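You operate a simulated robot arm through the tools that you are given. There is no shell and no other tool. Be economical: measure what you need, move in short steps, check, and stop when the job is done.

You are at the controls of a simulated two-armed robot. One attempt, no reset.

JOB
Take the bench cloth from the top of the camera bench and lay it out flat on the top of the lid table.

The check looks at the end state, three seconds after you hand in, the way a careful person would. Anything else that was tipped, shoved, dropped, spilled or broken makes it a failure. Lids that push on must go on centred and level and be pressed home; caps that screw on are set level and turned clockwise until they are tight. Flat cloth is picked up by pressing the open fingertips on it (5 to 10 N) and closing them slowly along it; thin cloth reads only 2 to 8 mm in the jaws.

ROBOT AND FRAMES
Two 7-joint arms with two-finger parallel grippers on one trunk, on a base that drives. Base frame: it is fixed to the floor where the robot stands at the start and does not move with it; the origin is under the middle of the robot, x ahead of it, y to its left, z up. Units: m, rad, N and s.
The left shoulder is at the start at [0.07, 0.163, 1.245], the right one opposite. Places, roughly: top of the lid table [-1.5, -1, 0.8]. Payload 3.43 kg a hand.
Tool frame (each hand has its own): the origin (TCP) lies between the finger pads and is the grasp point; the fingertips stand 0.034 m ahead of it; z points along the fingers, y is the line along which they close. Largest opening 0.128 m; finger width 0.024, thickness 0.012; the body of the gripper, 0.048 by 0.13 m, starts 0.096 m behind the TCP.
Orientation is told as [roll, pitch, yaw] about the base's x, y, z axes, in that order, counted from this pose: with the fingers straight down and closing along the base's y, the tool's x points along the base's -x, its y along +y and its z along -z.

CONTROLS
- The arms move only by the tool nudge_tool. It takes "left_moves", "right_moves" or both (then of equal length, played together; a hand with none holds still); each is a list that holds one entry, the list of rows, each a list of 6 numbers: the shift along the tool's x, y, z in mm, then the turn, a rotation vector about the tool's x, y, z in rad. In form: [[[tx, ty, tz, rx, ry, rz], ...]]. A call has 1 to 12 rows; each row is the pose to reach, as a shift and turn from the pose commanded when the call began, along the tool's axes at that moment. "left_claw" and "right_claw" are, for a hand that has rows, the opening, from 0 (shut) to 1 (fully open), set as the call begins (left out, the last holds). Rows are played at 5 a second. More than 0.05 m and 0.15 rad between two rows, or a gripper value outside its range, and nothing of the call is played. A pose out of reach is approached as far as the arm can. The call stops where the force on the tool passes 40 N (or 10 N more than at its start, if that is more) or the arm is blocked; 0.2 s more then pass. Each finger travels about 0.153 m/s and halts on what it meets, pressing with about 40 N; the grip force reading is that of the motor and also rises with nothing between the fingers. The clock runs only during rows and for 0.2 s after the last one: add rows that repeat a pose to give the fingers time. It gives the time, the measured TCP pose, the force on the tool (base axes), the opening and the grip force at its end, in the units of the frame above (readings bear some noise).
- Cameras (640 x 400 px; columns grow to the right, rows downward): "scene" is now at [0.135, -0.0159, 1.473]; the picture's right is [-0.19, -0.98, 0.00], its down [-0.58, 0.11, -0.80] and it looks along [0.79, -0.15, -0.59] (base axes); focal length 257 px, centre (320, 200). "left" rides on the left gripper at [0.076, 0.011, -0.16] in its tool frame; the picture's right is [-0.15, 0.99, 0.00], its down [-0.88, -0.13, -0.46] and it looks along [-0.45, -0.07, 0.89] (tool axes); focal length 234 px, centre (320, 200). "right" rides on the right gripper at [0.076, -0.011, -0.16] in its tool frame; the picture's right is [0.15, 0.99, 0.00], its down [-0.88, 0.13, -0.46] and it looks along [-0.45, 0.07, 0.89] (tool axes); focal length 234 px, centre (320, 200). There is no depth. A picture from a camera that has moved, and an enlarged one, comes with that camera's place and axes in the base frame and with its lens.
- camera(camera): a new picture of that camera. The clock stands still meanwhile.
- lift_body(by): slides the trunk up (or, below 0, down) by that many m; the arms and the scene camera ride with it, the base frame stays. It gives what a move gives, with no picture.
- base_move(legs): drives the robot by 1 to 6 legs, each [ahead, left, turn to the left] in m, m and rad, along the robot's own axes; the way and the turn of a leg run together, so that a leg with both is an arc; at most 1.5 m and 3.142 rad a leg. The arms and the cameras ride along, it lands a little off, and it stops where it bumps. It gives what a move gives.
- aim_head(pan, tilt): turns the head with the scene camera to pan (to the left, within 1.501 rad either way) and tilt (down, from -0.506 to 1.204), counted from straight ahead of the robot. It gives what a move gives.
- inspect(camera, box): a new picture of the part [left, top, right, bottom] of that camera's present view, enlarged. The clock stands still meanwhile.
- job_done(): hands the job in; it is judged then, once.

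Go step by step. Nothing tells you exact positions but the pictures and the camera data: compare them with the known pose of the tool, close in by small moves and look again before you grip or let go. The budget is 120 turns and 92 pictures, counting those below and the enlarged ones. Unless the task says otherwise, let go and move clear before handing in, and close with one line.

The tools are called after ">>>" as a command line: name --argument value ..., lists and objects as JSON in quotes. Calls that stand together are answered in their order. nudge_tool: Moves the arms, as the interface text tells. Its arguments: {"type":"object","properties":{"left_moves":{"type":"array"},"left_claw":{"type":"number"},"right_moves":{"type":"array"},"right_claw":{"type":"number"}},"required":[]} The other tools are called the same way: lift_body (by) slides the trunk up or down; base_move (legs) drives the base; aim_head (pan, tilt) turns the head that bears the scene camera; camera (camera) takes a picture; inspect (camera, box) takes an enlarged picture of a part of a camera's view; job_done () hands the job in.

At the start:

```text
t: 0.0
left_eef_pos: [0.603, 0.2212, 1.0867]
left_ee_rot: [0.0, -0.001, 0.002]
left_contact_force: [1.0, -0.6, 0.2]
left_opening: 0.1279
left_grasp_force: 0.1
right_eef_pos: [0.5374, -0.2691, 1.0928]
right_ee_rot: [-0.002, 0.001, 0.0]
right_contact_force: [-0.2, 0.7, -1.2]
right_opening: 0.128
right_grasp_force: 0.1
trunk travel left (down, up): [-0.725, 0.215]
robot x, y, heading: [-0.0018, 0.0025, 0.005]
head pan, tilt: [-0.19, 0.637]
```

scene: 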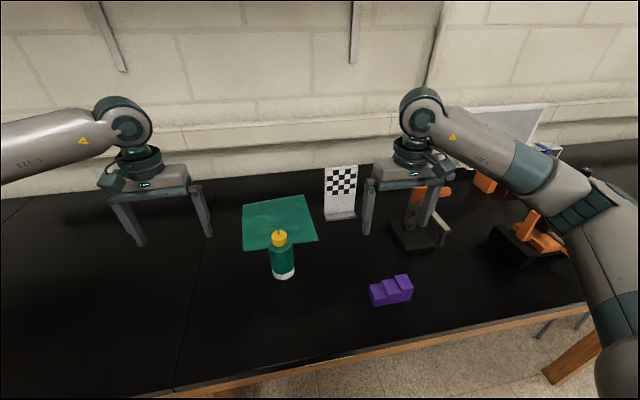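
right: 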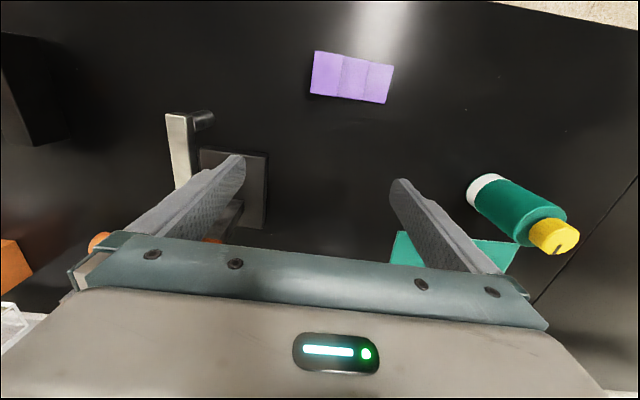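
left: 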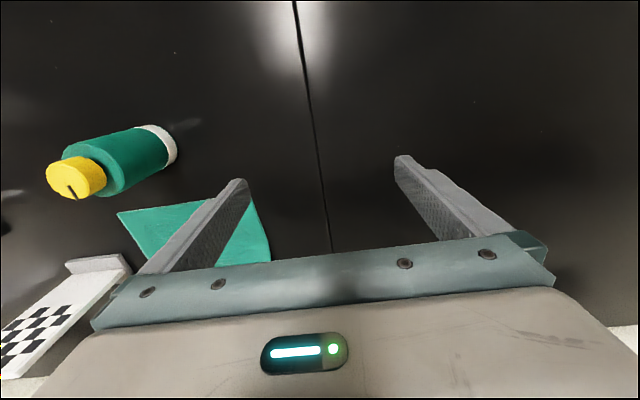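

The green cloth lies at about x 0.72–0.97, y ±0.12, with a bottle in front of it at about (0.63, 0). I'll look closer to fix its near corners.

>>> inspect --camera "scene" --box '[220, 160, 380, 300]'

>>> aim_head --pan -1.5 --tilt 0.4

>>> camera --camera "scene"

```text
2.86 times, centred on (300, 230) of scene
camera zoom: at [0.135, -0.0159, 1.473], right [-0.19, -0.98, 0.0], down [-0.58, 0.11, -0.8], along [0.79, -0.15, -0.59], focal length 735 px, centre (377, 114)
```

zoom: 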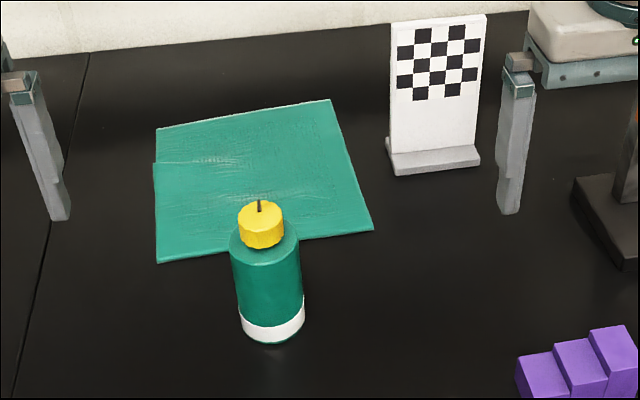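

```text
t: 1.5
left_eef_pos: [0.6031, 0.2218, 1.0875]
left_ee_rot: [-0.001, 0.0, 0.001]
left_contact_force: [0.2, -0.6, -1.6]
left_opening: 0.1278
left_grasp_force: 0.0
right_eef_pos: [0.5374, -0.268, 1.0924]
right_ee_rot: [0.0, 0.001, 0.0]
right_contact_force: [-0.9, -1.2, 0.0]
right_opening: 0.1279
right_grasp_force: 0.0
trunk travel left (down, up): [-0.725, 0.215]
robot x, y, heading: [0.001, -0.001, -0.001]
head pan, tilt: [-1.499, 0.4]
```

```text
87 pictures are left
camera scene: at [0.0561, -0.0918, 1.4944], right [-1.0, -0.07, 0.0], down [-0.03, 0.39, -0.92], along [0.07, -0.92, -0.39], focal length 257 px, centre (320, 200)
```

scene: 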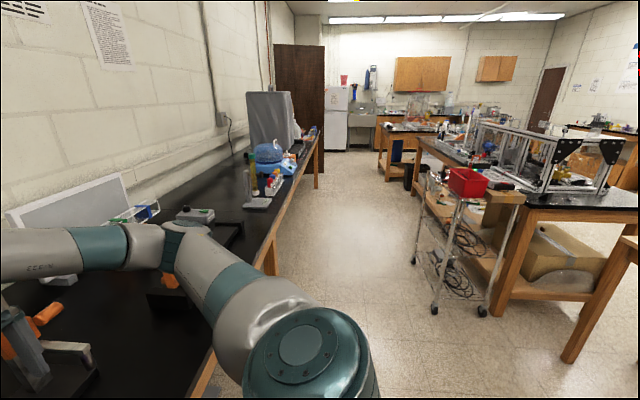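

The cloth may be folded (there's a step in its left edge), so I move the left hand over it for a closer look.

>>> aim_head --pan 0 --tilt 0.7

>>> nudge_tool --left_moves '[[[-20, -30, -20, 0, 0, 0], [-40, -60, -40, 0, 0, 0], [-60, -90, -60, 0, 0, 0], [-80, -120, -60, 0, 0, 0], [-80, -130, -60, 0, 0, 0], [-80, -130, -60, 0, 0, 0]]]'

>>> camera --camera "left"

>>> inspect --camera "scene" --box '[270, 150, 370, 250]'

```text
t: 3.1
left_eef_pos: [0.6032, 0.2207, 1.0874]
left_ee_rot: [-0.001, 0.0, 0.002]
left_contact_force: [-0.6, -0.2, -0.7]
left_opening: 0.1283
left_grasp_force: 0.1
right_eef_pos: [0.5368, -0.2696, 1.0937]
right_ee_rot: [0.001, 0.001, 0.0]
right_contact_force: [0.8, 0.3, 0.2]
right_opening: 0.1279
right_grasp_force: 0.1
trunk travel left (down, up): [-0.725, 0.215]
robot x, y, heading: [-0.0017, -0.002, -0.003]
head pan, tilt: [0.0, 0.7]
```

```text
t: 4.5
left_eef_pos: [0.6851, 0.0899, 1.1478]
left_ee_rot: [-0.001, 0.0, 0.002]
left_contact_force: [0.1, -0.1, 0.3]
left_opening: 0.1281
left_grasp_force: 0.2
right_eef_pos: [0.5385, -0.2701, 1.0917]
right_ee_rot: [-0.001, 0.0, 0.001]
right_contact_force: [0.4, 0.4, 0.3]
right_opening: 0.128
right_grasp_force: 0.1
trunk travel left (down, up): [-0.725, 0.215]
robot x, y, heading: [-0.0016, -0.0024, -0.0]
head pan, tilt: [0.0, 0.7]
```

```text
86 pictures are left
camera left: at [0.6093, 0.1028, 1.3073], right [0.15, 0.99, 0.0], down [0.88, -0.13, 0.46], along [0.45, -0.07, -0.89], focal length 234 px, centre (320, 200)
```

left: 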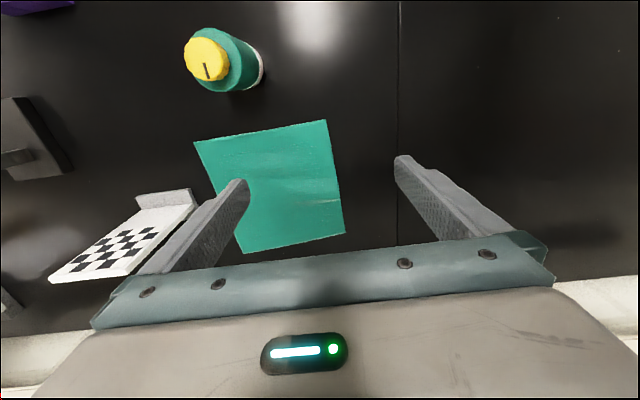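

```text
4.00 times, centred on (320, 200) of scene
camera zoom: at [0.1343, 0.0008, 1.4676], right [0.0, -1.0, 0.0], down [-0.64, 0.0, -0.76], along [0.76, 0.0, -0.64], focal length 1029 px, centre (320, 200)
```

zoom: 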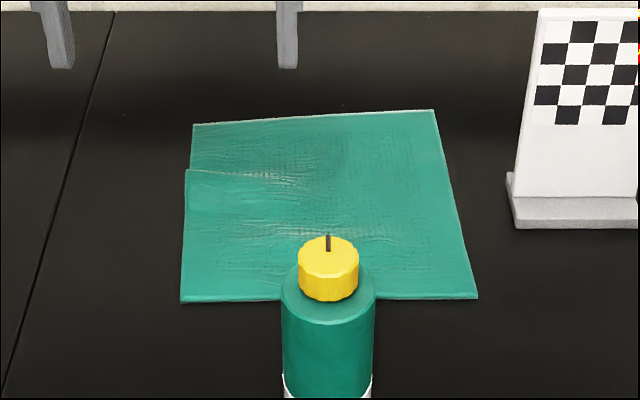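

There's a crease line on the left half. I zoom in to judge whether it's a fold.

>>> inspect --camera "left" --box '[185, 110, 355, 260]'

>>> inspect --camera "scene" --box '[280, 175, 330, 228]'

```text
2.67 times, centred on (270, 185) of left
camera zoom: at [0.6093, 0.1028, 1.3073], right [0.15, 0.99, 0.0], down [0.88, -0.13, 0.46], along [0.45, -0.07, -0.89], focal length 624 px, centre (453, 240)
```

zoom: 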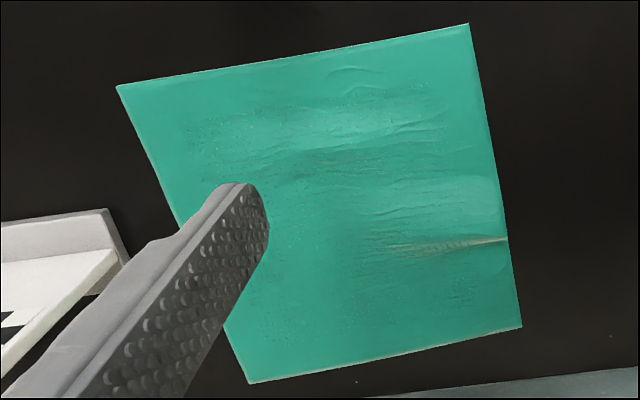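

```text
7.55 times, centred on (305, 202) of scene
camera zoom: at [0.1343, 0.0008, 1.4676], right [0.0, -1.0, 0.0], down [-0.64, 0.0, -0.76], along [0.76, 0.0, -0.64], focal length 1941 px, centre (433, 189)
```

zoom: 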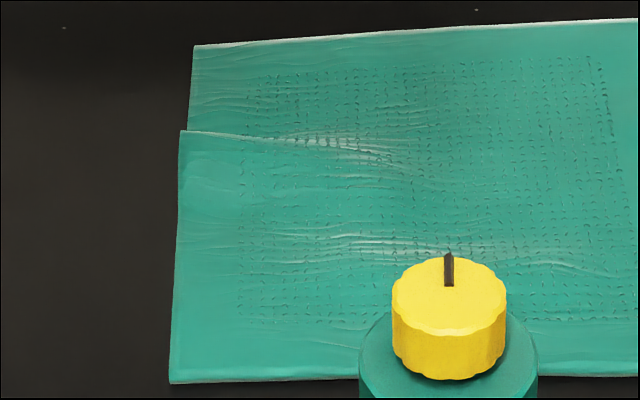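

It's a single-layer cloth with ripples. Triangulating both views puts its surface at z≈0.926, near corners (0.663, 0.103) and (0.666, -0.116), and the bottle at x≈0.58. I bring both hands above the two near corners.

>>> nudge_tool --left_moves '[[[0, 0, 0, 0, 0, 0], [0, 0, 0, 0, 0, 0], [0, 0, 0, 0, 0, 0], [0, 0, 0, 0, 0, 0], [5, -20, 30, 0, 0, 0], [5, -20, 60, 0, 0, 0], [5, -20, 90, 0, 0, 0], [5, -20, 120, 0, 0, 0], [5, -20, 140, 0, 0, 0], [5, -20, 140, 0, 0, 0]]]' --right_moves '[[[-40, 0, -10, 0, 0, 0], [-80, 0, -20, 0, 0, 0], [-120, 20, -20, 0, 0, 0], [-143, 60, -20, 0, 0, 0], [-143, 100, 0, 0, 0, 0], [-143, 140, 20, 0, 0, 0], [-143, 170, 50, 0, 0, 0], [-143, 188, 70, 0, 0, 0], [-143, 188, 85, 0, 0, 0], [-143, 188, 85, 0, 0, 0]]]' --left_claw 0.31 --right_claw 0.31

>>> inspect --camera "scene" --box '[240, 140, 400, 260]'

>>> camera --camera "left"

>>> camera --camera "right"

```text
t: 6.7
left_eef_pos: [0.6792, 0.069, 1.0056]
left_ee_rot: [0.001, 0.0, 0.002]
left_contact_force: [0.2, 0.0, -0.3]
left_opening: 0.0399
left_grasp_force: 0.1
right_eef_pos: [0.679, -0.0825, 1.0075]
right_ee_rot: [0.001, -0.001, -0.001]
right_contact_force: [-0.3, 0.5, 0.3]
right_opening: 0.0397
right_grasp_force: 0.1
trunk travel left (down, up): [-0.725, 0.215]
robot x, y, heading: [0.0009, 0.0014, 0.0]
head pan, tilt: [0.0, 0.7]
```

```text
3.33 times, centred on (320, 200) of scene
camera zoom: at [0.134, 0.0006, 1.4676], right [0.0, -1.0, 0.0], down [-0.64, 0.0, -0.76], along [0.76, 0.0, -0.64], focal length 857 px, centre (320, 200)
```

zoom: 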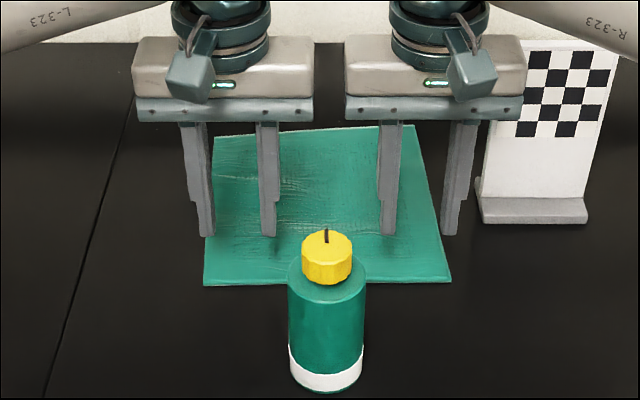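

```text
81 pictures are left
camera left: at [0.6031, 0.0815, 1.1656], right [0.15, 0.99, 0.0], down [0.88, -0.13, 0.46], along [0.45, -0.07, -0.89], focal length 234 px, centre (320, 200)
```

left: 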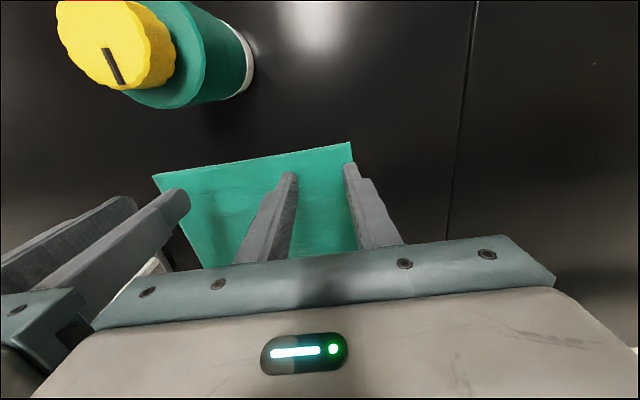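

```text
80 pictures are left
camera right: at [0.6027, -0.0943, 1.1671], right [-0.15, 0.99, 0.0], down [0.88, 0.13, 0.46], along [0.45, 0.07, -0.89], focal length 234 px, centre (320, 200)
```

right: 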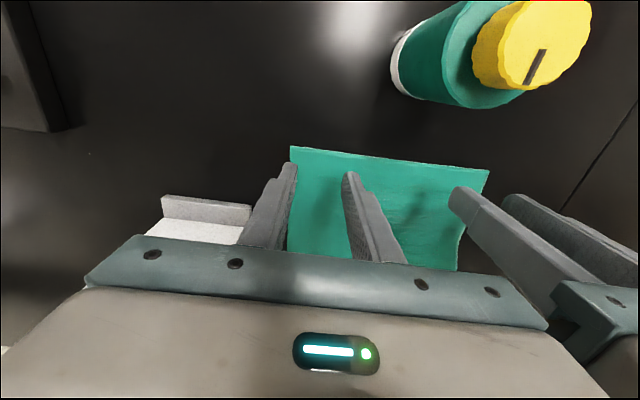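

Estimates agree. I lower both hands to just above the cloth.

>>> nudge_tool --left_moves '[[[-3, 0, 15, 0, 0, 0], [-3, 0, 30, 0, 0, 0], [-3, 0, 37, 0, 0, 0], [-3, 0, 40, 0, 0, 0], [-3, 0, 40, 0, 0, 0]]]' --right_moves '[[[-5, 3, 15, 0, 0, 0], [-5, 3, 30, 0, 0, 0], [-5, 3, 38, 0, 0, 0], [-5, 3, 42, 0, 0, 0], [-5, 3, 42, 0, 0, 0]]]'

>>> inspect --camera "left" --box '[240, 120, 400, 220]'

>>> inspect --camera "right" --box '[240, 120, 400, 220]'

```text
t: 7.9
left_eef_pos: [0.6815, 0.0702, 0.9676]
left_ee_rot: [0.0, 0.002, 0.001]
left_contact_force: [0.3, -0.9, 0.1]
left_opening: 0.0397
left_grasp_force: 0.2
right_eef_pos: [0.6845, -0.0793, 0.9657]
right_ee_rot: [0.001, 0.0, -0.001]
right_contact_force: [-1.7, -0.7, -0.4]
right_opening: 0.0395
right_grasp_force: 0.0
trunk travel left (down, up): [-0.725, 0.215]
robot x, y, heading: [-0.0037, -0.0008, -0.0]
head pan, tilt: [0.0, 0.7]
```

```text
4.00 times, centred on (320, 170) of left
camera zoom: at [0.6059, 0.0829, 1.127], right [0.15, 0.99, 0.0], down [0.88, -0.13, 0.46], along [0.45, -0.07, -0.89], focal length 937 px, centre (320, 320)
```

zoom: 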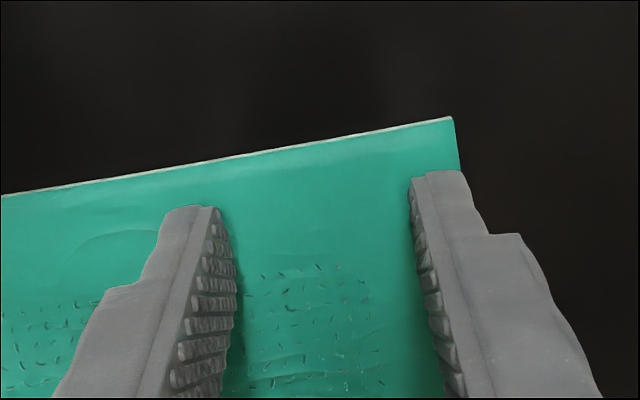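

```text
4.00 times, centred on (320, 170) of right
camera zoom: at [0.608, -0.0907, 1.1259], right [-0.15, 0.99, 0.0], down [0.88, 0.13, 0.46], along [0.45, 0.07, -0.89], focal length 937 px, centre (320, 320)
```

zoom: 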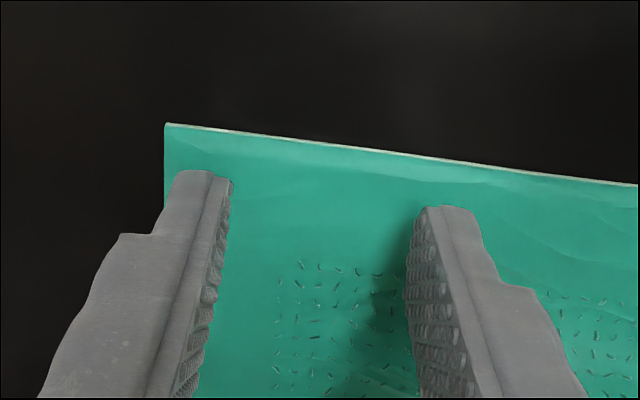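

Fingers are well placed about 1 cm inside the edge. Now down in small steps watching the force.

>>> nudge_tool --left_moves '[[[0, 0, 2, 0, 0, 0], [0, 0, 4, 0, 0, 0], [0, 0, 6, 0, 0, 0], [0, 0, 6, 0, 0, 0]]]' --right_moves '[[[0, 0, 2, 0, 0, 0], [0, 0, 4, 0, 0, 0], [0, 0, 5, 0, 0, 0], [0, 0, 5, 0, 0, 0]]]'

```text
t: 8.9
left_eef_pos: [0.682, 0.071, 0.96]
left_ee_rot: [0.001, 0.0, 0.001]
left_contact_force: [0.0, 1.0, -0.4]
left_opening: 0.0398
left_grasp_force: 0.0
right_eef_pos: [0.6857, -0.0788, 0.961]
right_ee_rot: [0.0, 0.0, 0.0]
right_contact_force: [-1.2, 0.0, -0.2]
right_opening: 0.0398
right_grasp_force: 0.1
trunk travel left (down, up): [-0.725, 0.215]
robot x, y, heading: [-0.0016, -0.0012, 0.003]
head pan, tilt: [0.0, 0.7]
```

>>> nudge_tool --left_moves '[[[0, 0, 1, 0, 0, 0], [0, 0, 2, 0, 0, 0], [0, 0, 3, 0, 0, 0], [0, 0, 3, 0, 0, 0]]]' --right_moves '[[[0, 0, 1, 0, 0, 0], [0, 0, 2, 0, 0, 0], [0, 0, 3, 0, 0, 0], [0, 0, 3, 0, 0, 0]]]'

```text
t: 9.9
left_eef_pos: [0.6821, 0.0713, 0.9579]
left_ee_rot: [0.001, -0.002, 0.002]
left_contact_force: [0.8, -0.1, 4.5]
left_opening: 0.0396
left_grasp_force: 0.1
right_eef_pos: [0.6843, -0.0789, 0.9591]
right_ee_rot: [0.0, -0.002, 0.0]
right_contact_force: [1.4, -0.2, 4.0]
right_opening: 0.0396
right_grasp_force: 0.1
trunk travel left (down, up): [-0.725, 0.215]
robot x, y, heading: [0.0006, -0.0002, 0.002]
head pan, tilt: [0.0, 0.7]
```

Contact, ~4 N each. I press about 1 mm more and start closing slowly.

>>> nudge_tool --left_moves '[[[0, 0, 1.2, 0, 0, 0], [0, 0, 1.2, 0, 0, 0]]]' --right_moves '[[[0, 0, 1.2, 0, 0, 0], [0, 0, 1.2, 0, 0, 0]]]'

>>> nudge_tool --left_moves '[[[0, 0, 0, 0, 0, 0], [0, 0, 0, 0, 0, 0]]]' --right_moves '[[[0, 0, 0, 0, 0, 0], [0, 0, 0, 0, 0, 0]]]' --left_claw 0.25 --right_claw 0.25

>>> nudge_tool --left_moves '[[[0, 0, 0, 0, 0, 0], [0, 0, 0, 0, 0, 0]]]' --right_moves '[[[0, 0, 0, 0, 0, 0], [0, 0, 0, 0, 0, 0]]]' --left_claw 0.19 --right_claw 0.19

>>> inspect --camera "left" --box '[240, 120, 400, 220]'

>>> inspect --camera "right" --box '[240, 120, 400, 220]'

```text
t: 10.5
left_eef_pos: [0.6816, 0.0716, 0.9576]
left_ee_rot: [0.0, -0.001, 0.001]
left_contact_force: [2.5, 1.1, 8.2]
left_opening: 0.0395
left_grasp_force: 0.1
right_eef_pos: [0.6845, -0.0788, 0.9575]
right_ee_rot: [0.001, -0.001, -0.001]
right_contact_force: [2.0, 0.0, 7.0]
right_opening: 0.0397
right_grasp_force: 0.1
trunk travel left (down, up): [-0.725, 0.215]
robot x, y, heading: [0.0014, -0.0018, 0.004]
head pan, tilt: [0.0, 0.7]
```

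```text
t: 11.1
left_eef_pos: [0.6804, 0.0705, 0.958]
left_ee_rot: [0.0, -0.002, 0.001]
left_contact_force: [1.0, -1.0, 7.7]
left_opening: 0.0313
left_grasp_force: 0.1
right_eef_pos: [0.6841, -0.0778, 0.9582]
right_ee_rot: [0.0, -0.001, 0.0]
right_contact_force: [0.8, 2.1, 7.4]
right_opening: 0.0313
right_grasp_force: 0.1
trunk travel left (down, up): [-0.725, 0.215]
robot x, y, heading: [-0.0003, -0.0016, -0.0]
head pan, tilt: [0.0, 0.7]
```

```text
t: 11.7
left_eef_pos: [0.6806, 0.0706, 0.9571]
left_ee_rot: [0.0, -0.002, 0.003]
left_contact_force: [0.7, -1.3, 9.0]
left_opening: 0.0236
left_grasp_force: 0.0
right_eef_pos: [0.6841, -0.0793, 0.9576]
right_ee_rot: [0.001, -0.002, 0.0]
right_contact_force: [-0.4, 0.8, 8.3]
right_opening: 0.0235
right_grasp_force: 0.2
trunk travel left (down, up): [-0.725, 0.215]
robot x, y, heading: [-0.002, -0.002, -0.001]
head pan, tilt: [0.0, 0.7]
```

```text
4.00 times, centred on (320, 170) of left
camera zoom: at [0.6052, 0.083, 1.1172], right [0.15, 0.99, 0.0], down [0.88, -0.13, 0.46], along [0.45, -0.07, -0.89], focal length 937 px, centre (320, 320)
```

zoom: 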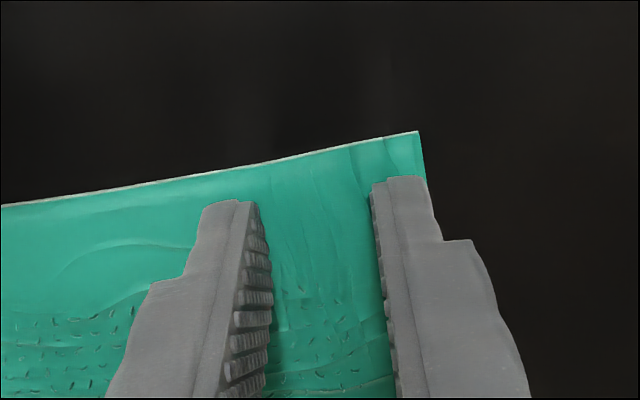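

```text
4.00 times, centred on (320, 170) of right
camera zoom: at [0.6077, -0.0905, 1.1176], right [-0.15, 0.99, 0.0], down [0.88, 0.13, 0.46], along [0.45, 0.07, -0.89], focal length 937 px, centre (320, 320)
```

zoom: 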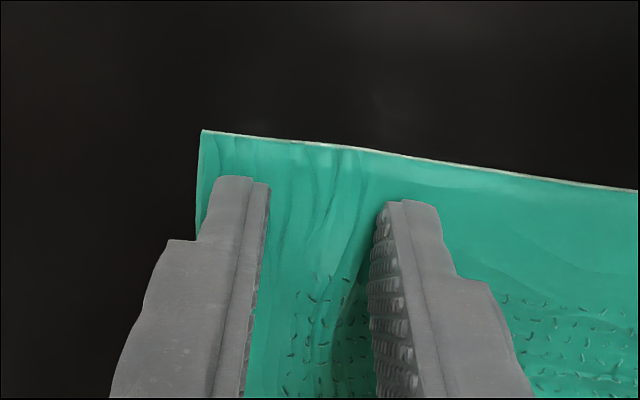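

Rucks are forming between the fingers on both sides. Continue closing slowly.

>>> nudge_tool --left_moves '[[[0, 0, 0, 0, 0, 0], [0, 0, 0, 0, 0, 0]]]' --right_moves '[[[0, 0, 0, 0, 0, 0], [0, 0, 0, 0, 0, 0]]]' --left_claw 0.13 --right_claw 0.13

>>> nudge_tool --left_moves '[[[0, 0, 0, 0, 0, 0], [0, 0, 0, 0, 0, 0]]]' --right_moves '[[[0, 0, 0, 0, 0, 0], [0, 0, 0, 0, 0, 0]]]' --left_claw 0.07 --right_claw 0.07

>>> nudge_tool --left_moves '[[[0, 0, 0, 0, 0, 0], [0, 0, 0, 0, 0, 0], [0, 0, 0, 0, 0, 0]]]' --right_moves '[[[0, 0, 0, 0, 0, 0], [0, 0, 0, 0, 0, 0], [0, 0, 0, 0, 0, 0]]]' --left_claw 0.0 --right_claw 0.0

>>> inspect --camera "left" --box '[240, 120, 400, 220]'

>>> inspect --camera "right" --box '[240, 120, 400, 220]'

```text
t: 12.3
left_eef_pos: [0.68, 0.0702, 0.9582]
left_ee_rot: [-0.001, -0.002, 0.002]
left_contact_force: [0.1, -1.9, 9.0]
left_opening: 0.016
left_grasp_force: 0.0
right_eef_pos: [0.6829, -0.0792, 0.9579]
right_ee_rot: [0.0, -0.002, -0.002]
right_contact_force: [-0.6, 1.4, 7.5]
right_opening: 0.0174
right_grasp_force: 0.2
trunk travel left (down, up): [-0.725, 0.215]
robot x, y, heading: [-0.0043, 0.0, 0.004]
head pan, tilt: [0.0, 0.7]
```

```text
t: 12.9
left_eef_pos: [0.6807, 0.0702, 0.9569]
left_ee_rot: [0.0, -0.001, 0.001]
left_contact_force: [-0.1, -1.6, 8.2]
left_opening: 0.0078
left_grasp_force: 0.0
right_eef_pos: [0.6844, -0.08, 0.957]
right_ee_rot: [0.0, -0.002, 0.001]
right_contact_force: [-0.6, 0.4, 8.6]
right_opening: 0.0099
right_grasp_force: 1.4
trunk travel left (down, up): [-0.725, 0.215]
robot x, y, heading: [0.0001, -0.0023, 0.001]
head pan, tilt: [0.0, 0.7]
```

```text
t: 13.7
left_eef_pos: [0.6791, 0.0706, 0.9574]
left_ee_rot: [0.0, -0.003, 0.001]
left_contact_force: [-0.3, -2.4, 6.9]
left_opening: 0.0
left_grasp_force: 33.3
right_eef_pos: [0.6847, -0.0804, 0.9581]
right_ee_rot: [-0.001, -0.001, -0.001]
right_contact_force: [0.2, 2.4, 8.2]
right_opening: 0.0034
right_grasp_force: 37.9
trunk travel left (down, up): [-0.725, 0.215]
robot x, y, heading: [0.0021, 0.0015, -0.0]
head pan, tilt: [0.0, 0.7]
```

```text
4.00 times, centred on (320, 170) of left
camera zoom: at [0.6052, 0.0831, 1.1172], right [0.15, 0.99, 0.0], down [0.88, -0.13, 0.46], along [0.45, -0.07, -0.89], focal length 937 px, centre (320, 320)
```

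zoom: 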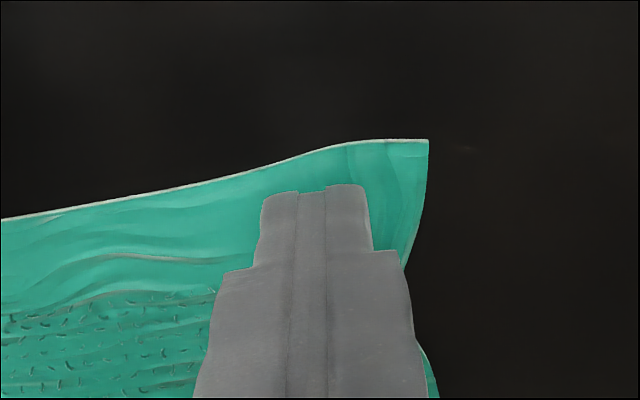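

```text
4.00 times, centred on (320, 170) of right
camera zoom: at [0.6077, -0.0902, 1.1177], right [-0.15, 0.99, 0.0], down [0.88, 0.13, 0.46], along [0.45, 0.07, -0.89], focal length 937 px, centre (320, 320)
```

zoom: 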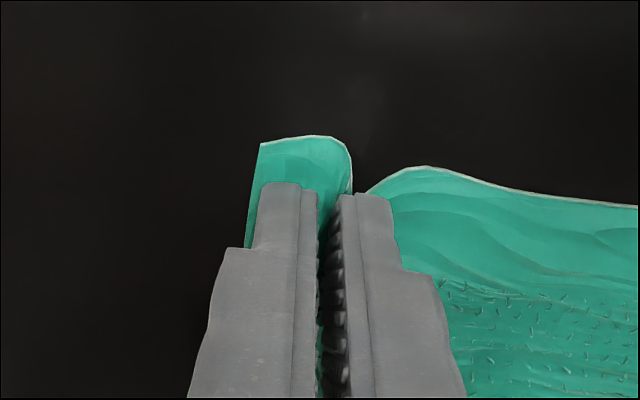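

Right hand has the cloth (3.4 mm); the left slipped off it. I lift the left a little, reopen, shift slightly inward and try again with a bit more pressure.

>>> nudge_tool --left_moves '[[[0, 0, -6, 0, 0, 0], [0, 0, -12, 0, 0, 0], [0, 0, -12, 0, 0, 0]]]'

>>> nudge_tool --left_moves '[[[-4, -7, 0, 0, 0, 0], [-4, -7, 0, 0, 0, 0], [-4, -7, 4, 0, 0, 0], [-4, -7, 8, 0, 0, 0], [-4, -7, 10, 0, 0, 0], [-4, -7, 10, 0, 0, 0]]]' --left_claw 0.31

>>> inspect --camera "left" --box '[240, 120, 400, 220]'

```text
t: 14.5
left_eef_pos: [0.6816, 0.0721, 0.9704]
left_ee_rot: [-0.001, 0.0, 0.002]
left_contact_force: [-0.2, 0.1, 0.4]
left_opening: 0.0
left_grasp_force: 32.7
right_eef_pos: [0.6845, -0.0791, 0.9575]
right_ee_rot: [0.0, -0.002, 0.001]
right_contact_force: [-2.3, 1.3, 11.6]
right_opening: 0.0035
right_grasp_force: 38.1
trunk travel left (down, up): [-0.725, 0.215]
robot x, y, heading: [-0.0002, 0.0001, -0.003]
head pan, tilt: [0.0, 0.7]
```

```text
t: 15.9
left_eef_pos: [0.6835, 0.0654, 0.9592]
left_ee_rot: [0.0, -0.003, 0.001]
left_contact_force: [0.0, 0.4, 0.6]
left_opening: 0.0397
left_grasp_force: 0.0
right_eef_pos: [0.6848, -0.0792, 0.9573]
right_ee_rot: [0.001, -0.001, -0.002]
right_contact_force: [-1.7, 0.7, 10.7]
right_opening: 0.0035
right_grasp_force: 38.5
trunk travel left (down, up): [-0.725, 0.215]
robot x, y, heading: [-0.003, 0.0012, -0.001]
head pan, tilt: [0.0, 0.7]
```

```text
4.00 times, centred on (320, 170) of left
camera zoom: at [0.6092, 0.0766, 1.1191], right [0.15, 0.99, 0.0], down [0.88, -0.13, 0.46], along [0.45, -0.07, -0.89], focal length 937 px, centre (320, 320)
```

zoom: 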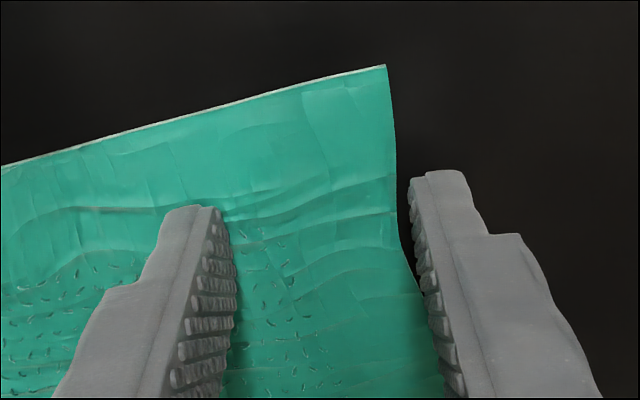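

The cloth crept; its corner is now near (0.651, 0.083). To get room for the left hand I tilt the right hand outward about its grip, lift it a few mm, then reposition the left.

>>> nudge_tool --left_moves '[[[0, 0, -10, 0, 0, 0], [0, 0, -15, 0, 0, 0], [0, 0, -15, 0, 0, 0], [0, 0, -15, 0, 0, 0]]]' --right_moves '[[[0, 0, -5, 0, 0, 0], [0, 0, -8, -0.12, 0, 0], [0, 0, -8, -0.25, 0, 0], [0, 0, -8, -0.25, 0, 0]]]'

>>> camera --camera "left"

>>> inspect --camera "scene" --box '[240, 140, 400, 260]'

```text
t: 16.9
left_eef_pos: [0.6882, 0.0642, 0.9742]
left_ee_rot: [-0.001, 0.001, 0.002]
left_contact_force: [-0.1, 0.3, 0.5]
left_opening: 0.0397
left_grasp_force: 0.1
right_eef_pos: [0.6871, -0.0787, 0.9643]
right_ee_rot: [0.248, -0.001, 0.001]
right_contact_force: [-0.4, 0.5, 0.1]
right_opening: 0.0035
right_grasp_force: 37.6
trunk travel left (down, up): [-0.725, 0.215]
robot x, y, heading: [0.0002, -0.0015, 0.002]
head pan, tilt: [0.0, 0.7]
```

```text
72 pictures are left
camera left: at [0.6113, 0.0772, 1.1329], right [0.14, 0.99, 0.0], down [0.88, -0.13, 0.46], along [0.45, -0.07, -0.89], focal length 234 px, centre (320, 200)
```

left: 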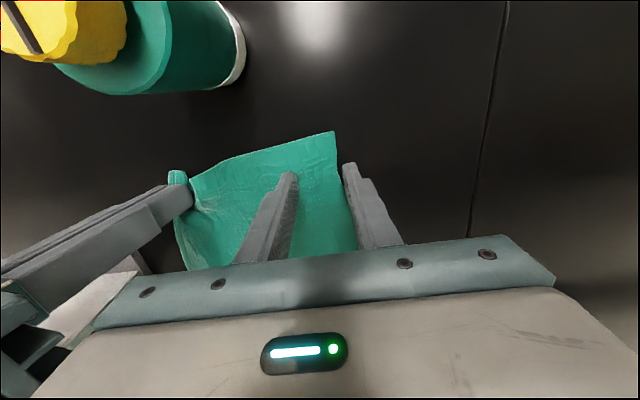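

```text
3.33 times, centred on (320, 200) of scene
camera zoom: at [0.1345, 0.0016, 1.4675], right [0.0, -1.0, 0.0], down [-0.64, 0.0, -0.76], along [0.76, 0.0, -0.64], focal length 857 px, centre (320, 200)
```

zoom: 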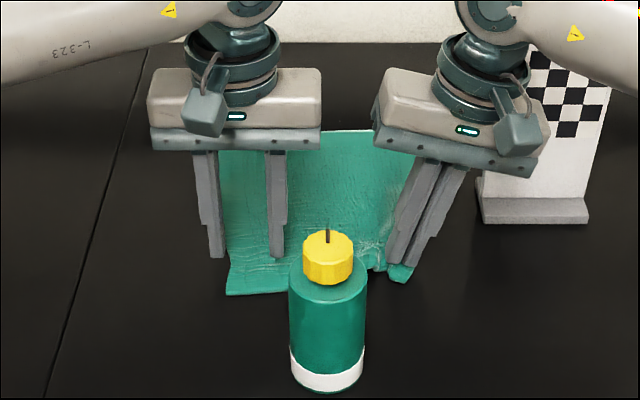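

Corner still at about (0.651, 0.083). Left hand repositions with center y≈0.049, x≈0.671, then presses.

>>> nudge_tool --left_moves '[[[10, -10, 0, 0, 0, 0], [17, -15, 0, 0, 0, 0], [17, -15, 8, 0, 0, 0], [17, -15, 13, 0, 0, 0], [17, -15, 15, 0, 0, 0], [17, -15, 15, 0, 0, 0]]]'

>>> inspect --camera "left" --box '[240, 120, 400, 220]'

```text
t: 18.3
left_eef_pos: [0.6675, 0.0486, 0.958]
left_ee_rot: [0.0, -0.001, 0.0]
left_contact_force: [-0.3, -0.2, 2.8]
left_opening: 0.0395
left_grasp_force: 0.0
right_eef_pos: [0.6865, -0.0776, 0.965]
right_ee_rot: [0.249, 0.0, 0.0]
right_contact_force: [0.3, -0.4, 0.0]
right_opening: 0.0032
right_grasp_force: 37.5
trunk travel left (down, up): [-0.725, 0.215]
robot x, y, heading: [-0.0023, 0.0003, -0.006]
head pan, tilt: [0.0, 0.7]
```

```text
4.00 times, centred on (320, 170) of left
camera zoom: at [0.5934, 0.0605, 1.118], right [0.15, 0.99, 0.0], down [0.88, -0.13, 0.46], along [0.45, -0.07, -0.89], focal length 937 px, centre (320, 320)
```

zoom: 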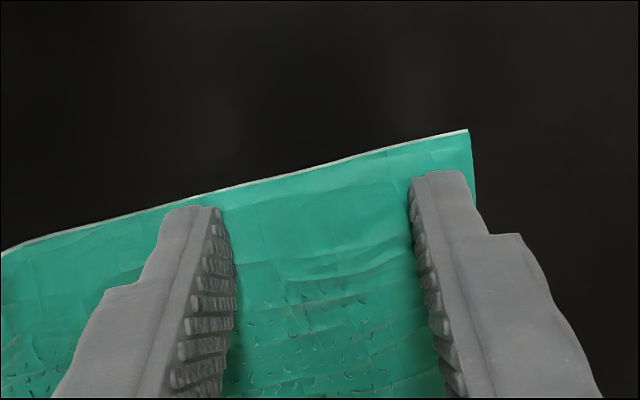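

Well placed. Press to ~10 N and close slowly.

>>> nudge_tool --left_moves '[[[0, 0, 1, 0, 0, 0], [0, 0, 2, 0, 0, 0], [0, 0, 2, 0, 0, 0]]]'

>>> nudge_tool --left_moves '[[[0, 0, 0, 0, 0, 0], [0, 0, 0, 0, 0, 0]]]' --left_claw 0.25

>>> nudge_tool --left_moves '[[[0, 0, 0, 0, 0, 0], [0, 0, 0, 0, 0, 0]]]' --left_claw 0.19

>>> inspect --camera "left" --box '[240, 120, 400, 220]'

```text
t: 19.1
left_eef_pos: [0.6682, 0.0481, 0.9571]
left_ee_rot: [0.001, -0.001, 0.0]
left_contact_force: [-1.7, -1.5, 8.9]
left_opening: 0.0398
left_grasp_force: 0.1
right_eef_pos: [0.6858, -0.0789, 0.9646]
right_ee_rot: [0.249, 0.0, 0.001]
right_contact_force: [0.3, 0.3, 0.1]
right_opening: 0.0031
right_grasp_force: 37.8
trunk travel left (down, up): [-0.725, 0.215]
robot x, y, heading: [-0.0003, -0.0009, -0.001]
head pan, tilt: [0.0, 0.7]
```

```text
t: 19.7
left_eef_pos: [0.6689, 0.0493, 0.9582]
left_ee_rot: [0.002, -0.001, 0.002]
left_contact_force: [0.5, 0.3, 11.7]
left_opening: 0.0308
left_grasp_force: 0.1
right_eef_pos: [0.6854, -0.0788, 0.9651]
right_ee_rot: [0.249, 0.0, 0.0]
right_contact_force: [-0.2, 0.2, -1.0]
right_opening: 0.0032
right_grasp_force: 37.7
trunk travel left (down, up): [-0.725, 0.215]
robot x, y, heading: [-0.0025, 0.0005, -0.0]
head pan, tilt: [0.0, 0.7]
```

```text
t: 20.3
left_eef_pos: [0.6698, 0.0487, 0.9567]
left_ee_rot: [-0.001, -0.002, 0.002]
left_contact_force: [1.2, 0.1, 12.9]
left_opening: 0.0226
left_grasp_force: 0.0
right_eef_pos: [0.6852, -0.0787, 0.9646]
right_ee_rot: [0.25, -0.001, 0.0]
right_contact_force: [0.1, -0.6, -1.1]
right_opening: 0.0033
right_grasp_force: 37.5
trunk travel left (down, up): [-0.725, 0.215]
robot x, y, heading: [0.0003, 0.0029, -0.0]
head pan, tilt: [0.0, 0.7]
```

```text
4.00 times, centred on (320, 170) of left
camera zoom: at [0.5933, 0.0612, 1.1168], right [0.15, 0.99, 0.0], down [0.88, -0.13, 0.46], along [0.45, -0.07, -0.89], focal length 937 px, centre (320, 320)
```

zoom: 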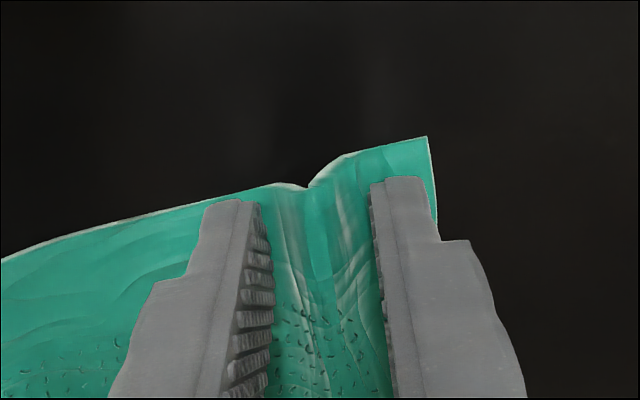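

A good ruck. Ease the press slightly and finish closing.

>>> nudge_tool --left_moves '[[[0, 0, -0.5, 0, 0, 0], [0, 0, -0.5, 0, 0, 0]]]' --left_claw 0.13

>>> nudge_tool --left_moves '[[[0, 0, 0, 0, 0, 0], [0, 0, 0, 0, 0, 0]]]' --left_claw 0.07

>>> nudge_tool --left_moves '[[[0, 0, 0, 0, 0, 0], [0, 0, 0, 0, 0, 0], [0, 0, 0, 0, 0, 0]]]' --left_claw 0.0

>>> inspect --camera "left" --box '[240, 120, 400, 220]'

```text
t: 20.9
left_eef_pos: [0.6687, 0.0484, 0.9574]
left_ee_rot: [0.001, 0.001, 0.001]
left_contact_force: [0.6, 0.0, 10.1]
left_opening: 0.015
left_grasp_force: 0.1
right_eef_pos: [0.6859, -0.079, 0.9652]
right_ee_rot: [0.249, -0.001, 0.0]
right_contact_force: [-0.2, 1.1, -0.8]
right_opening: 0.0033
right_grasp_force: 37.4
trunk travel left (down, up): [-0.725, 0.215]
robot x, y, heading: [-0.0018, -0.0042, -0.001]
head pan, tilt: [0.0, 0.7]
```

```text
t: 21.5
left_eef_pos: [0.6683, 0.0498, 0.9586]
left_ee_rot: [0.001, 0.0, 0.002]
left_contact_force: [-0.8, -1.4, 8.5]
left_opening: 0.009
left_grasp_force: 0.1
right_eef_pos: [0.6845, -0.0793, 0.9649]
right_ee_rot: [0.249, 0.0, 0.0]
right_contact_force: [-0.1, 1.8, -0.7]
right_opening: 0.0033
right_grasp_force: 37.7
trunk travel left (down, up): [-0.725, 0.215]
robot x, y, heading: [-0.0003, -0.0025, -0.0]
head pan, tilt: [0.0, 0.7]
```

```text
t: 22.3
left_eef_pos: [0.6684, 0.0482, 0.9575]
left_ee_rot: [0.0, 0.0, -0.001]
left_contact_force: [-0.8, -3.5, 7.1]
left_opening: 0.0043
left_grasp_force: 38.8
right_eef_pos: [0.6843, -0.079, 0.965]
right_ee_rot: [0.249, -0.001, 0.001]
right_contact_force: [-0.2, 3.9, -0.7]
right_opening: 0.0034
right_grasp_force: 38.6
trunk travel left (down, up): [-0.725, 0.215]
robot x, y, heading: [-0.0002, 0.0004, -0.004]
head pan, tilt: [0.0, 0.7]
```

```text
4.00 times, centred on (320, 170) of left
camera zoom: at [0.5932, 0.0611, 1.1171], right [0.15, 0.99, 0.0], down [0.88, -0.13, 0.46], along [0.45, -0.07, -0.89], focal length 937 px, centre (320, 320)
```

zoom: 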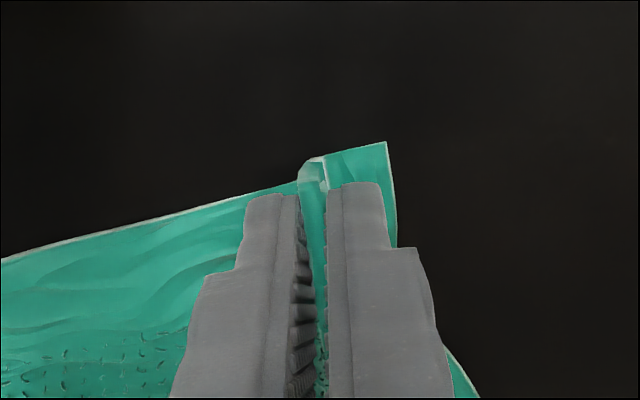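

Both hands hold the cloth and it's taut between them. Lift with the trunk, and look.

>>> lift_body --by 0.2

>>> camera --camera "scene"

```text
t: 24.4
left_eef_pos: [0.6704, 0.0486, 1.1567]
left_ee_rot: [0.0, 0.0, 0.001]
left_contact_force: [0.0, -3.6, 0.0]
left_opening: 0.0046
left_grasp_force: 38.6
right_eef_pos: [0.6876, -0.0782, 1.1634]
right_ee_rot: [0.249, 0.001, 0.001]
right_contact_force: [0.2, 3.2, -0.4]
right_opening: 0.0035
right_grasp_force: 38.1
trunk travel left (down, up): [-0.925, 0.015]
robot x, y, heading: [0.0008, 0.0003, -0.001]
head pan, tilt: [0.0, 0.7]
```

```text
67 pictures are left
camera scene: at [0.1347, 0.0006, 1.6675], right [0.0, -1.0, 0.0], down [-0.64, 0.0, -0.76], along [0.76, 0.0, -0.64], focal length 257 px, centre (320, 200)
```

scene: 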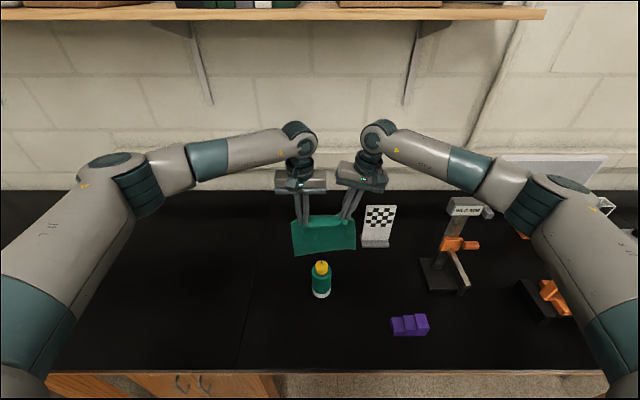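

The cloth hangs nicely between the hands. I raise the arms another 17 cm so its bottom clears the bottle before backing off.

>>> nudge_tool --left_moves '[[[0, 0, -34, 0, 0, 0], [0, 0, -68, 0, 0, 0], [0, 0, -102, 0, 0, 0], [0, 0, -136, 0, 0, 0], [0, 0, -170, 0, 0, 0], [0, 0, -170, 0, 0, 0]]]' --right_moves '[[[0, 8.4, -33, 0, 0, 0], [0, 16.8, -66, 0, 0, 0], [0, 25.1, -98.9, 0, 0, 0], [0, 33.5, -131.8, 0, 0, 0], [0, 41.9, -164.8, 0, 0, 0], [0, 41.9, -164.8, 0, 0, 0]]]'

>>> camera --camera "scene"

```text
t: 25.8
left_eef_pos: [0.6704, 0.0489, 1.328]
left_ee_rot: [0.001, 0.003, 0.0]
left_contact_force: [-0.2, -3.2, -0.3]
left_opening: 0.0042
left_grasp_force: 38.6
right_eef_pos: [0.6869, -0.0783, 1.3353]
right_ee_rot: [0.25, 0.001, 0.002]
right_contact_force: [-0.4, 3.1, -0.2]
right_opening: 0.0036
right_grasp_force: 37.9
trunk travel left (down, up): [-0.925, 0.015]
robot x, y, heading: [-0.0024, 0.0031, -0.006]
head pan, tilt: [0.0, 0.7]
```

```text
66 pictures are left
camera scene: at [0.1351, 0.0007, 1.6675], right [0.0, -1.0, 0.0], down [-0.64, 0.0, -0.76], along [0.76, 0.0, -0.64], focal length 257 px, centre (320, 200)
```

scene: 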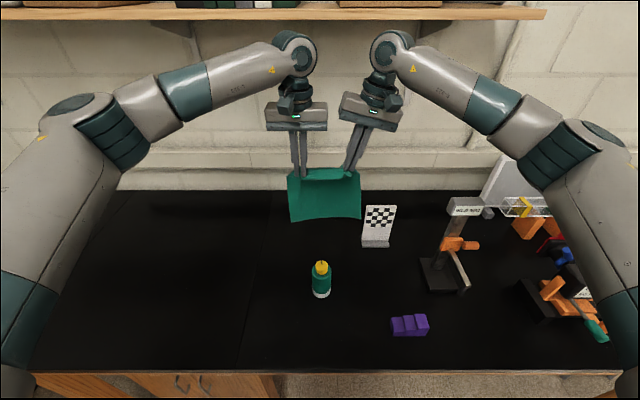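

Cloth bottom is at z≈1.12, well above the bottle top. I back up 0.35 m and look to both sides for the way.

>>> base_move --legs '[[-0.35, 0, 0]]'

>>> aim_head --pan -1.5 --tilt 0.5

>>> camera --camera "scene"

>>> aim_head --pan 1.5 --tilt 0.5

>>> camera --camera "scene"

```text
t: 28.1
left_eef_pos: [0.3355, 0.0443, 1.3254]
left_ee_rot: [0.0, 0.004, -0.008]
left_contact_force: [0.2, -3.8, 0.0]
left_opening: 0.0044
left_grasp_force: 38.7
right_eef_pos: [0.3497, -0.0841, 1.3339]
right_ee_rot: [0.25, 0.004, -0.01]
right_contact_force: [0.8, 2.5, 0.7]
right_opening: 0.0032
right_grasp_force: 38.0
trunk travel left (down, up): [-0.925, 0.015]
robot x, y, heading: [-0.3379, -0.0007, -0.012]
head pan, tilt: [0.0, 0.7]
```

```text
t: 29.7
left_eef_pos: [0.3334, 0.0436, 1.3278]
left_ee_rot: [-0.001, 0.0, -0.009]
left_contact_force: [-0.4, -3.6, -0.3]
left_opening: 0.0044
left_grasp_force: 38.9
right_eef_pos: [0.3476, -0.0843, 1.3352]
right_ee_rot: [0.249, -0.001, -0.011]
right_contact_force: [0.0, 3.5, -0.6]
right_opening: 0.0033
right_grasp_force: 38.1
trunk travel left (down, up): [-0.925, 0.015]
robot x, y, heading: [-0.3347, 0.0014, -0.008]
head pan, tilt: [-1.499, 0.499]
```

```text
65 pictures are left
camera scene: at [-0.2826, -0.089, 1.6853], right [-1.0, -0.06, 0.0], down [-0.03, 0.48, -0.88], along [0.05, -0.88, -0.48], focal length 257 px, centre (320, 200)
```

scene: 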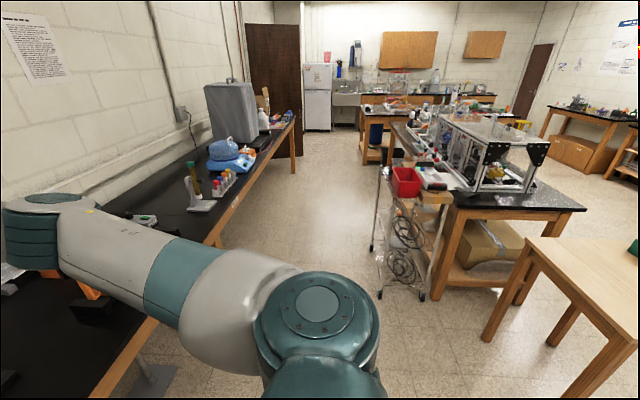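

```text
t: 32.3
left_eef_pos: [0.333, 0.0427, 1.3285]
left_ee_rot: [0.0, 0.0, -0.01]
left_contact_force: [0.2, -2.5, -1.3]
left_opening: 0.0044
left_grasp_force: 39.2
right_eef_pos: [0.3477, -0.0838, 1.3348]
right_ee_rot: [0.247, 0.0, -0.01]
right_contact_force: [0.2, 3.5, -0.5]
right_opening: 0.0033
right_grasp_force: 38.2
trunk travel left (down, up): [-0.925, 0.015]
robot x, y, heading: [-0.339, 0.0001, -0.009]
head pan, tilt: [1.499, 0.499]
```

```text
64 pictures are left
camera scene: at [-0.2804, 0.0925, 1.6853], right [1.0, -0.08, 0.0], down [-0.04, -0.48, -0.88], along [0.07, 0.88, -0.48], focal length 257 px, centre (320, 200)
```

scene: 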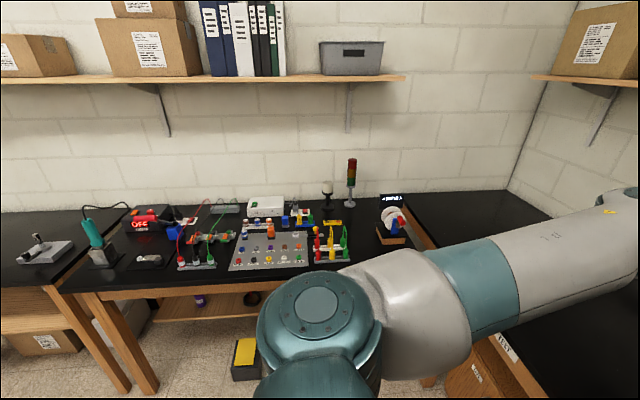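

The lid table is the light wooden table, its near side at x≈-1.37, y from about -0.7 to -1.3. I turn right to face down the aisle, then look at its top.

>>> base_move --legs '[[0, 0, -1.57], [0, 0, -0.8]]'

>>> aim_head --pan 0 --tilt 0.5

>>> camera --camera "scene"

```text
t: 38.6
left_eef_pos: [-0.7945, -0.4923, 1.3275]
left_ee_rot: [0.0, 0.0, -2.391]
left_contact_force: [-0.5, -0.2, 0.3]
left_opening: 0.0041
left_grasp_force: 38.8
right_eef_pos: [-0.8934, -0.4101, 1.3352]
right_ee_rot: [0.251, 0.0, -2.392]
right_contact_force: [0.0, -0.1, 0.2]
right_opening: 0.0026
right_grasp_force: 37.0
trunk travel left (down, up): [-0.925, 0.015]
robot x, y, heading: [-0.3353, 0.0022, -2.389]
head pan, tilt: [1.499, 0.499]
```

```text
t: 40.2
left_eef_pos: [-0.796, -0.4919, 1.3278]
left_ee_rot: [0.002, -0.002, -2.391]
left_contact_force: [0.6, 0.3, 0.2]
left_opening: 0.0042
left_grasp_force: 39.4
right_eef_pos: [-0.8937, -0.4083, 1.3355]
right_ee_rot: [0.251, -0.001, -2.393]
right_contact_force: [0.0, -0.8, -0.3]
right_opening: 0.0027
right_grasp_force: 38.0
trunk travel left (down, up): [-0.925, 0.015]
robot x, y, heading: [-0.3403, 0.0031, -2.392]
head pan, tilt: [0.0, 0.499]
```

```text
63 pictures are left
camera scene: at [-0.442, -0.0941, 1.6853], right [-0.68, 0.73, 0.0], down [0.35, 0.33, -0.88], along [-0.64, -0.6, -0.48], focal length 257 px, centre (320, 200)
```

scene: 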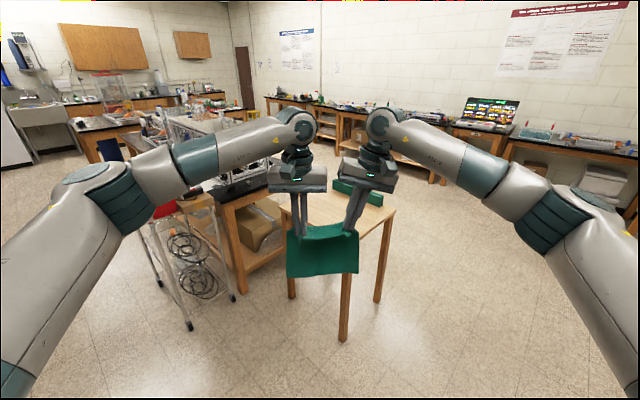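

Tension between the hands has gone; I check the grips up close and view the table.

>>> inspect --camera "scene" --box '[260, 150, 410, 290]'

>>> camera --camera "right"

>>> camera --camera "left"

```text
2.86 times, centred on (335, 220) of scene
camera zoom: at [-0.442, -0.0941, 1.6853], right [-0.68, 0.73, 0.0], down [0.35, 0.33, -0.88], along [-0.64, -0.6, -0.48], focal length 735 px, centre (277, 143)
```

zoom: 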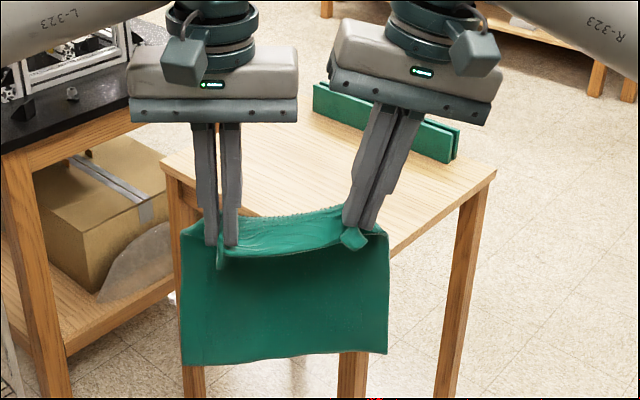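

```text
61 pictures are left
camera right: at [-0.8725, -0.3197, 1.4872], right [0.76, -0.6, 0.24], down [-0.64, -0.61, 0.47], along [-0.14, -0.52, -0.85], focal length 234 px, centre (320, 200)
```

right: 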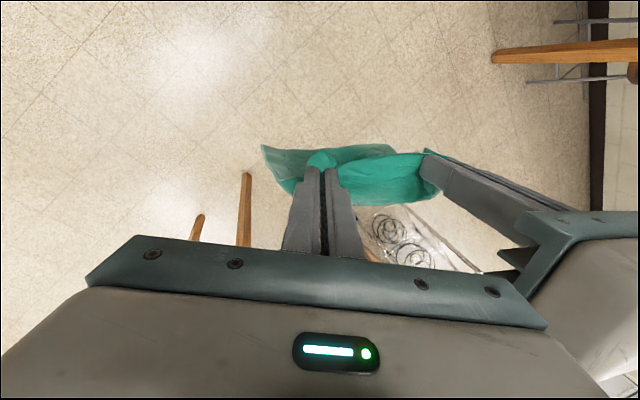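

```text
60 pictures are left
camera left: at [-0.7312, -0.4461, 1.4875], right [0.57, -0.82, 0.0], down [-0.73, -0.51, 0.46], along [-0.38, -0.26, -0.89], focal length 234 px, centre (320, 200)
```

left: 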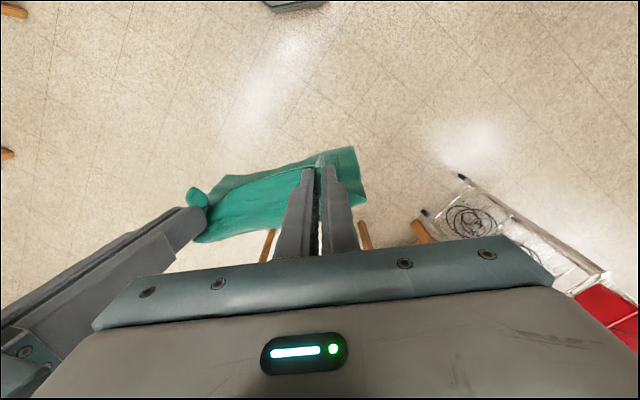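

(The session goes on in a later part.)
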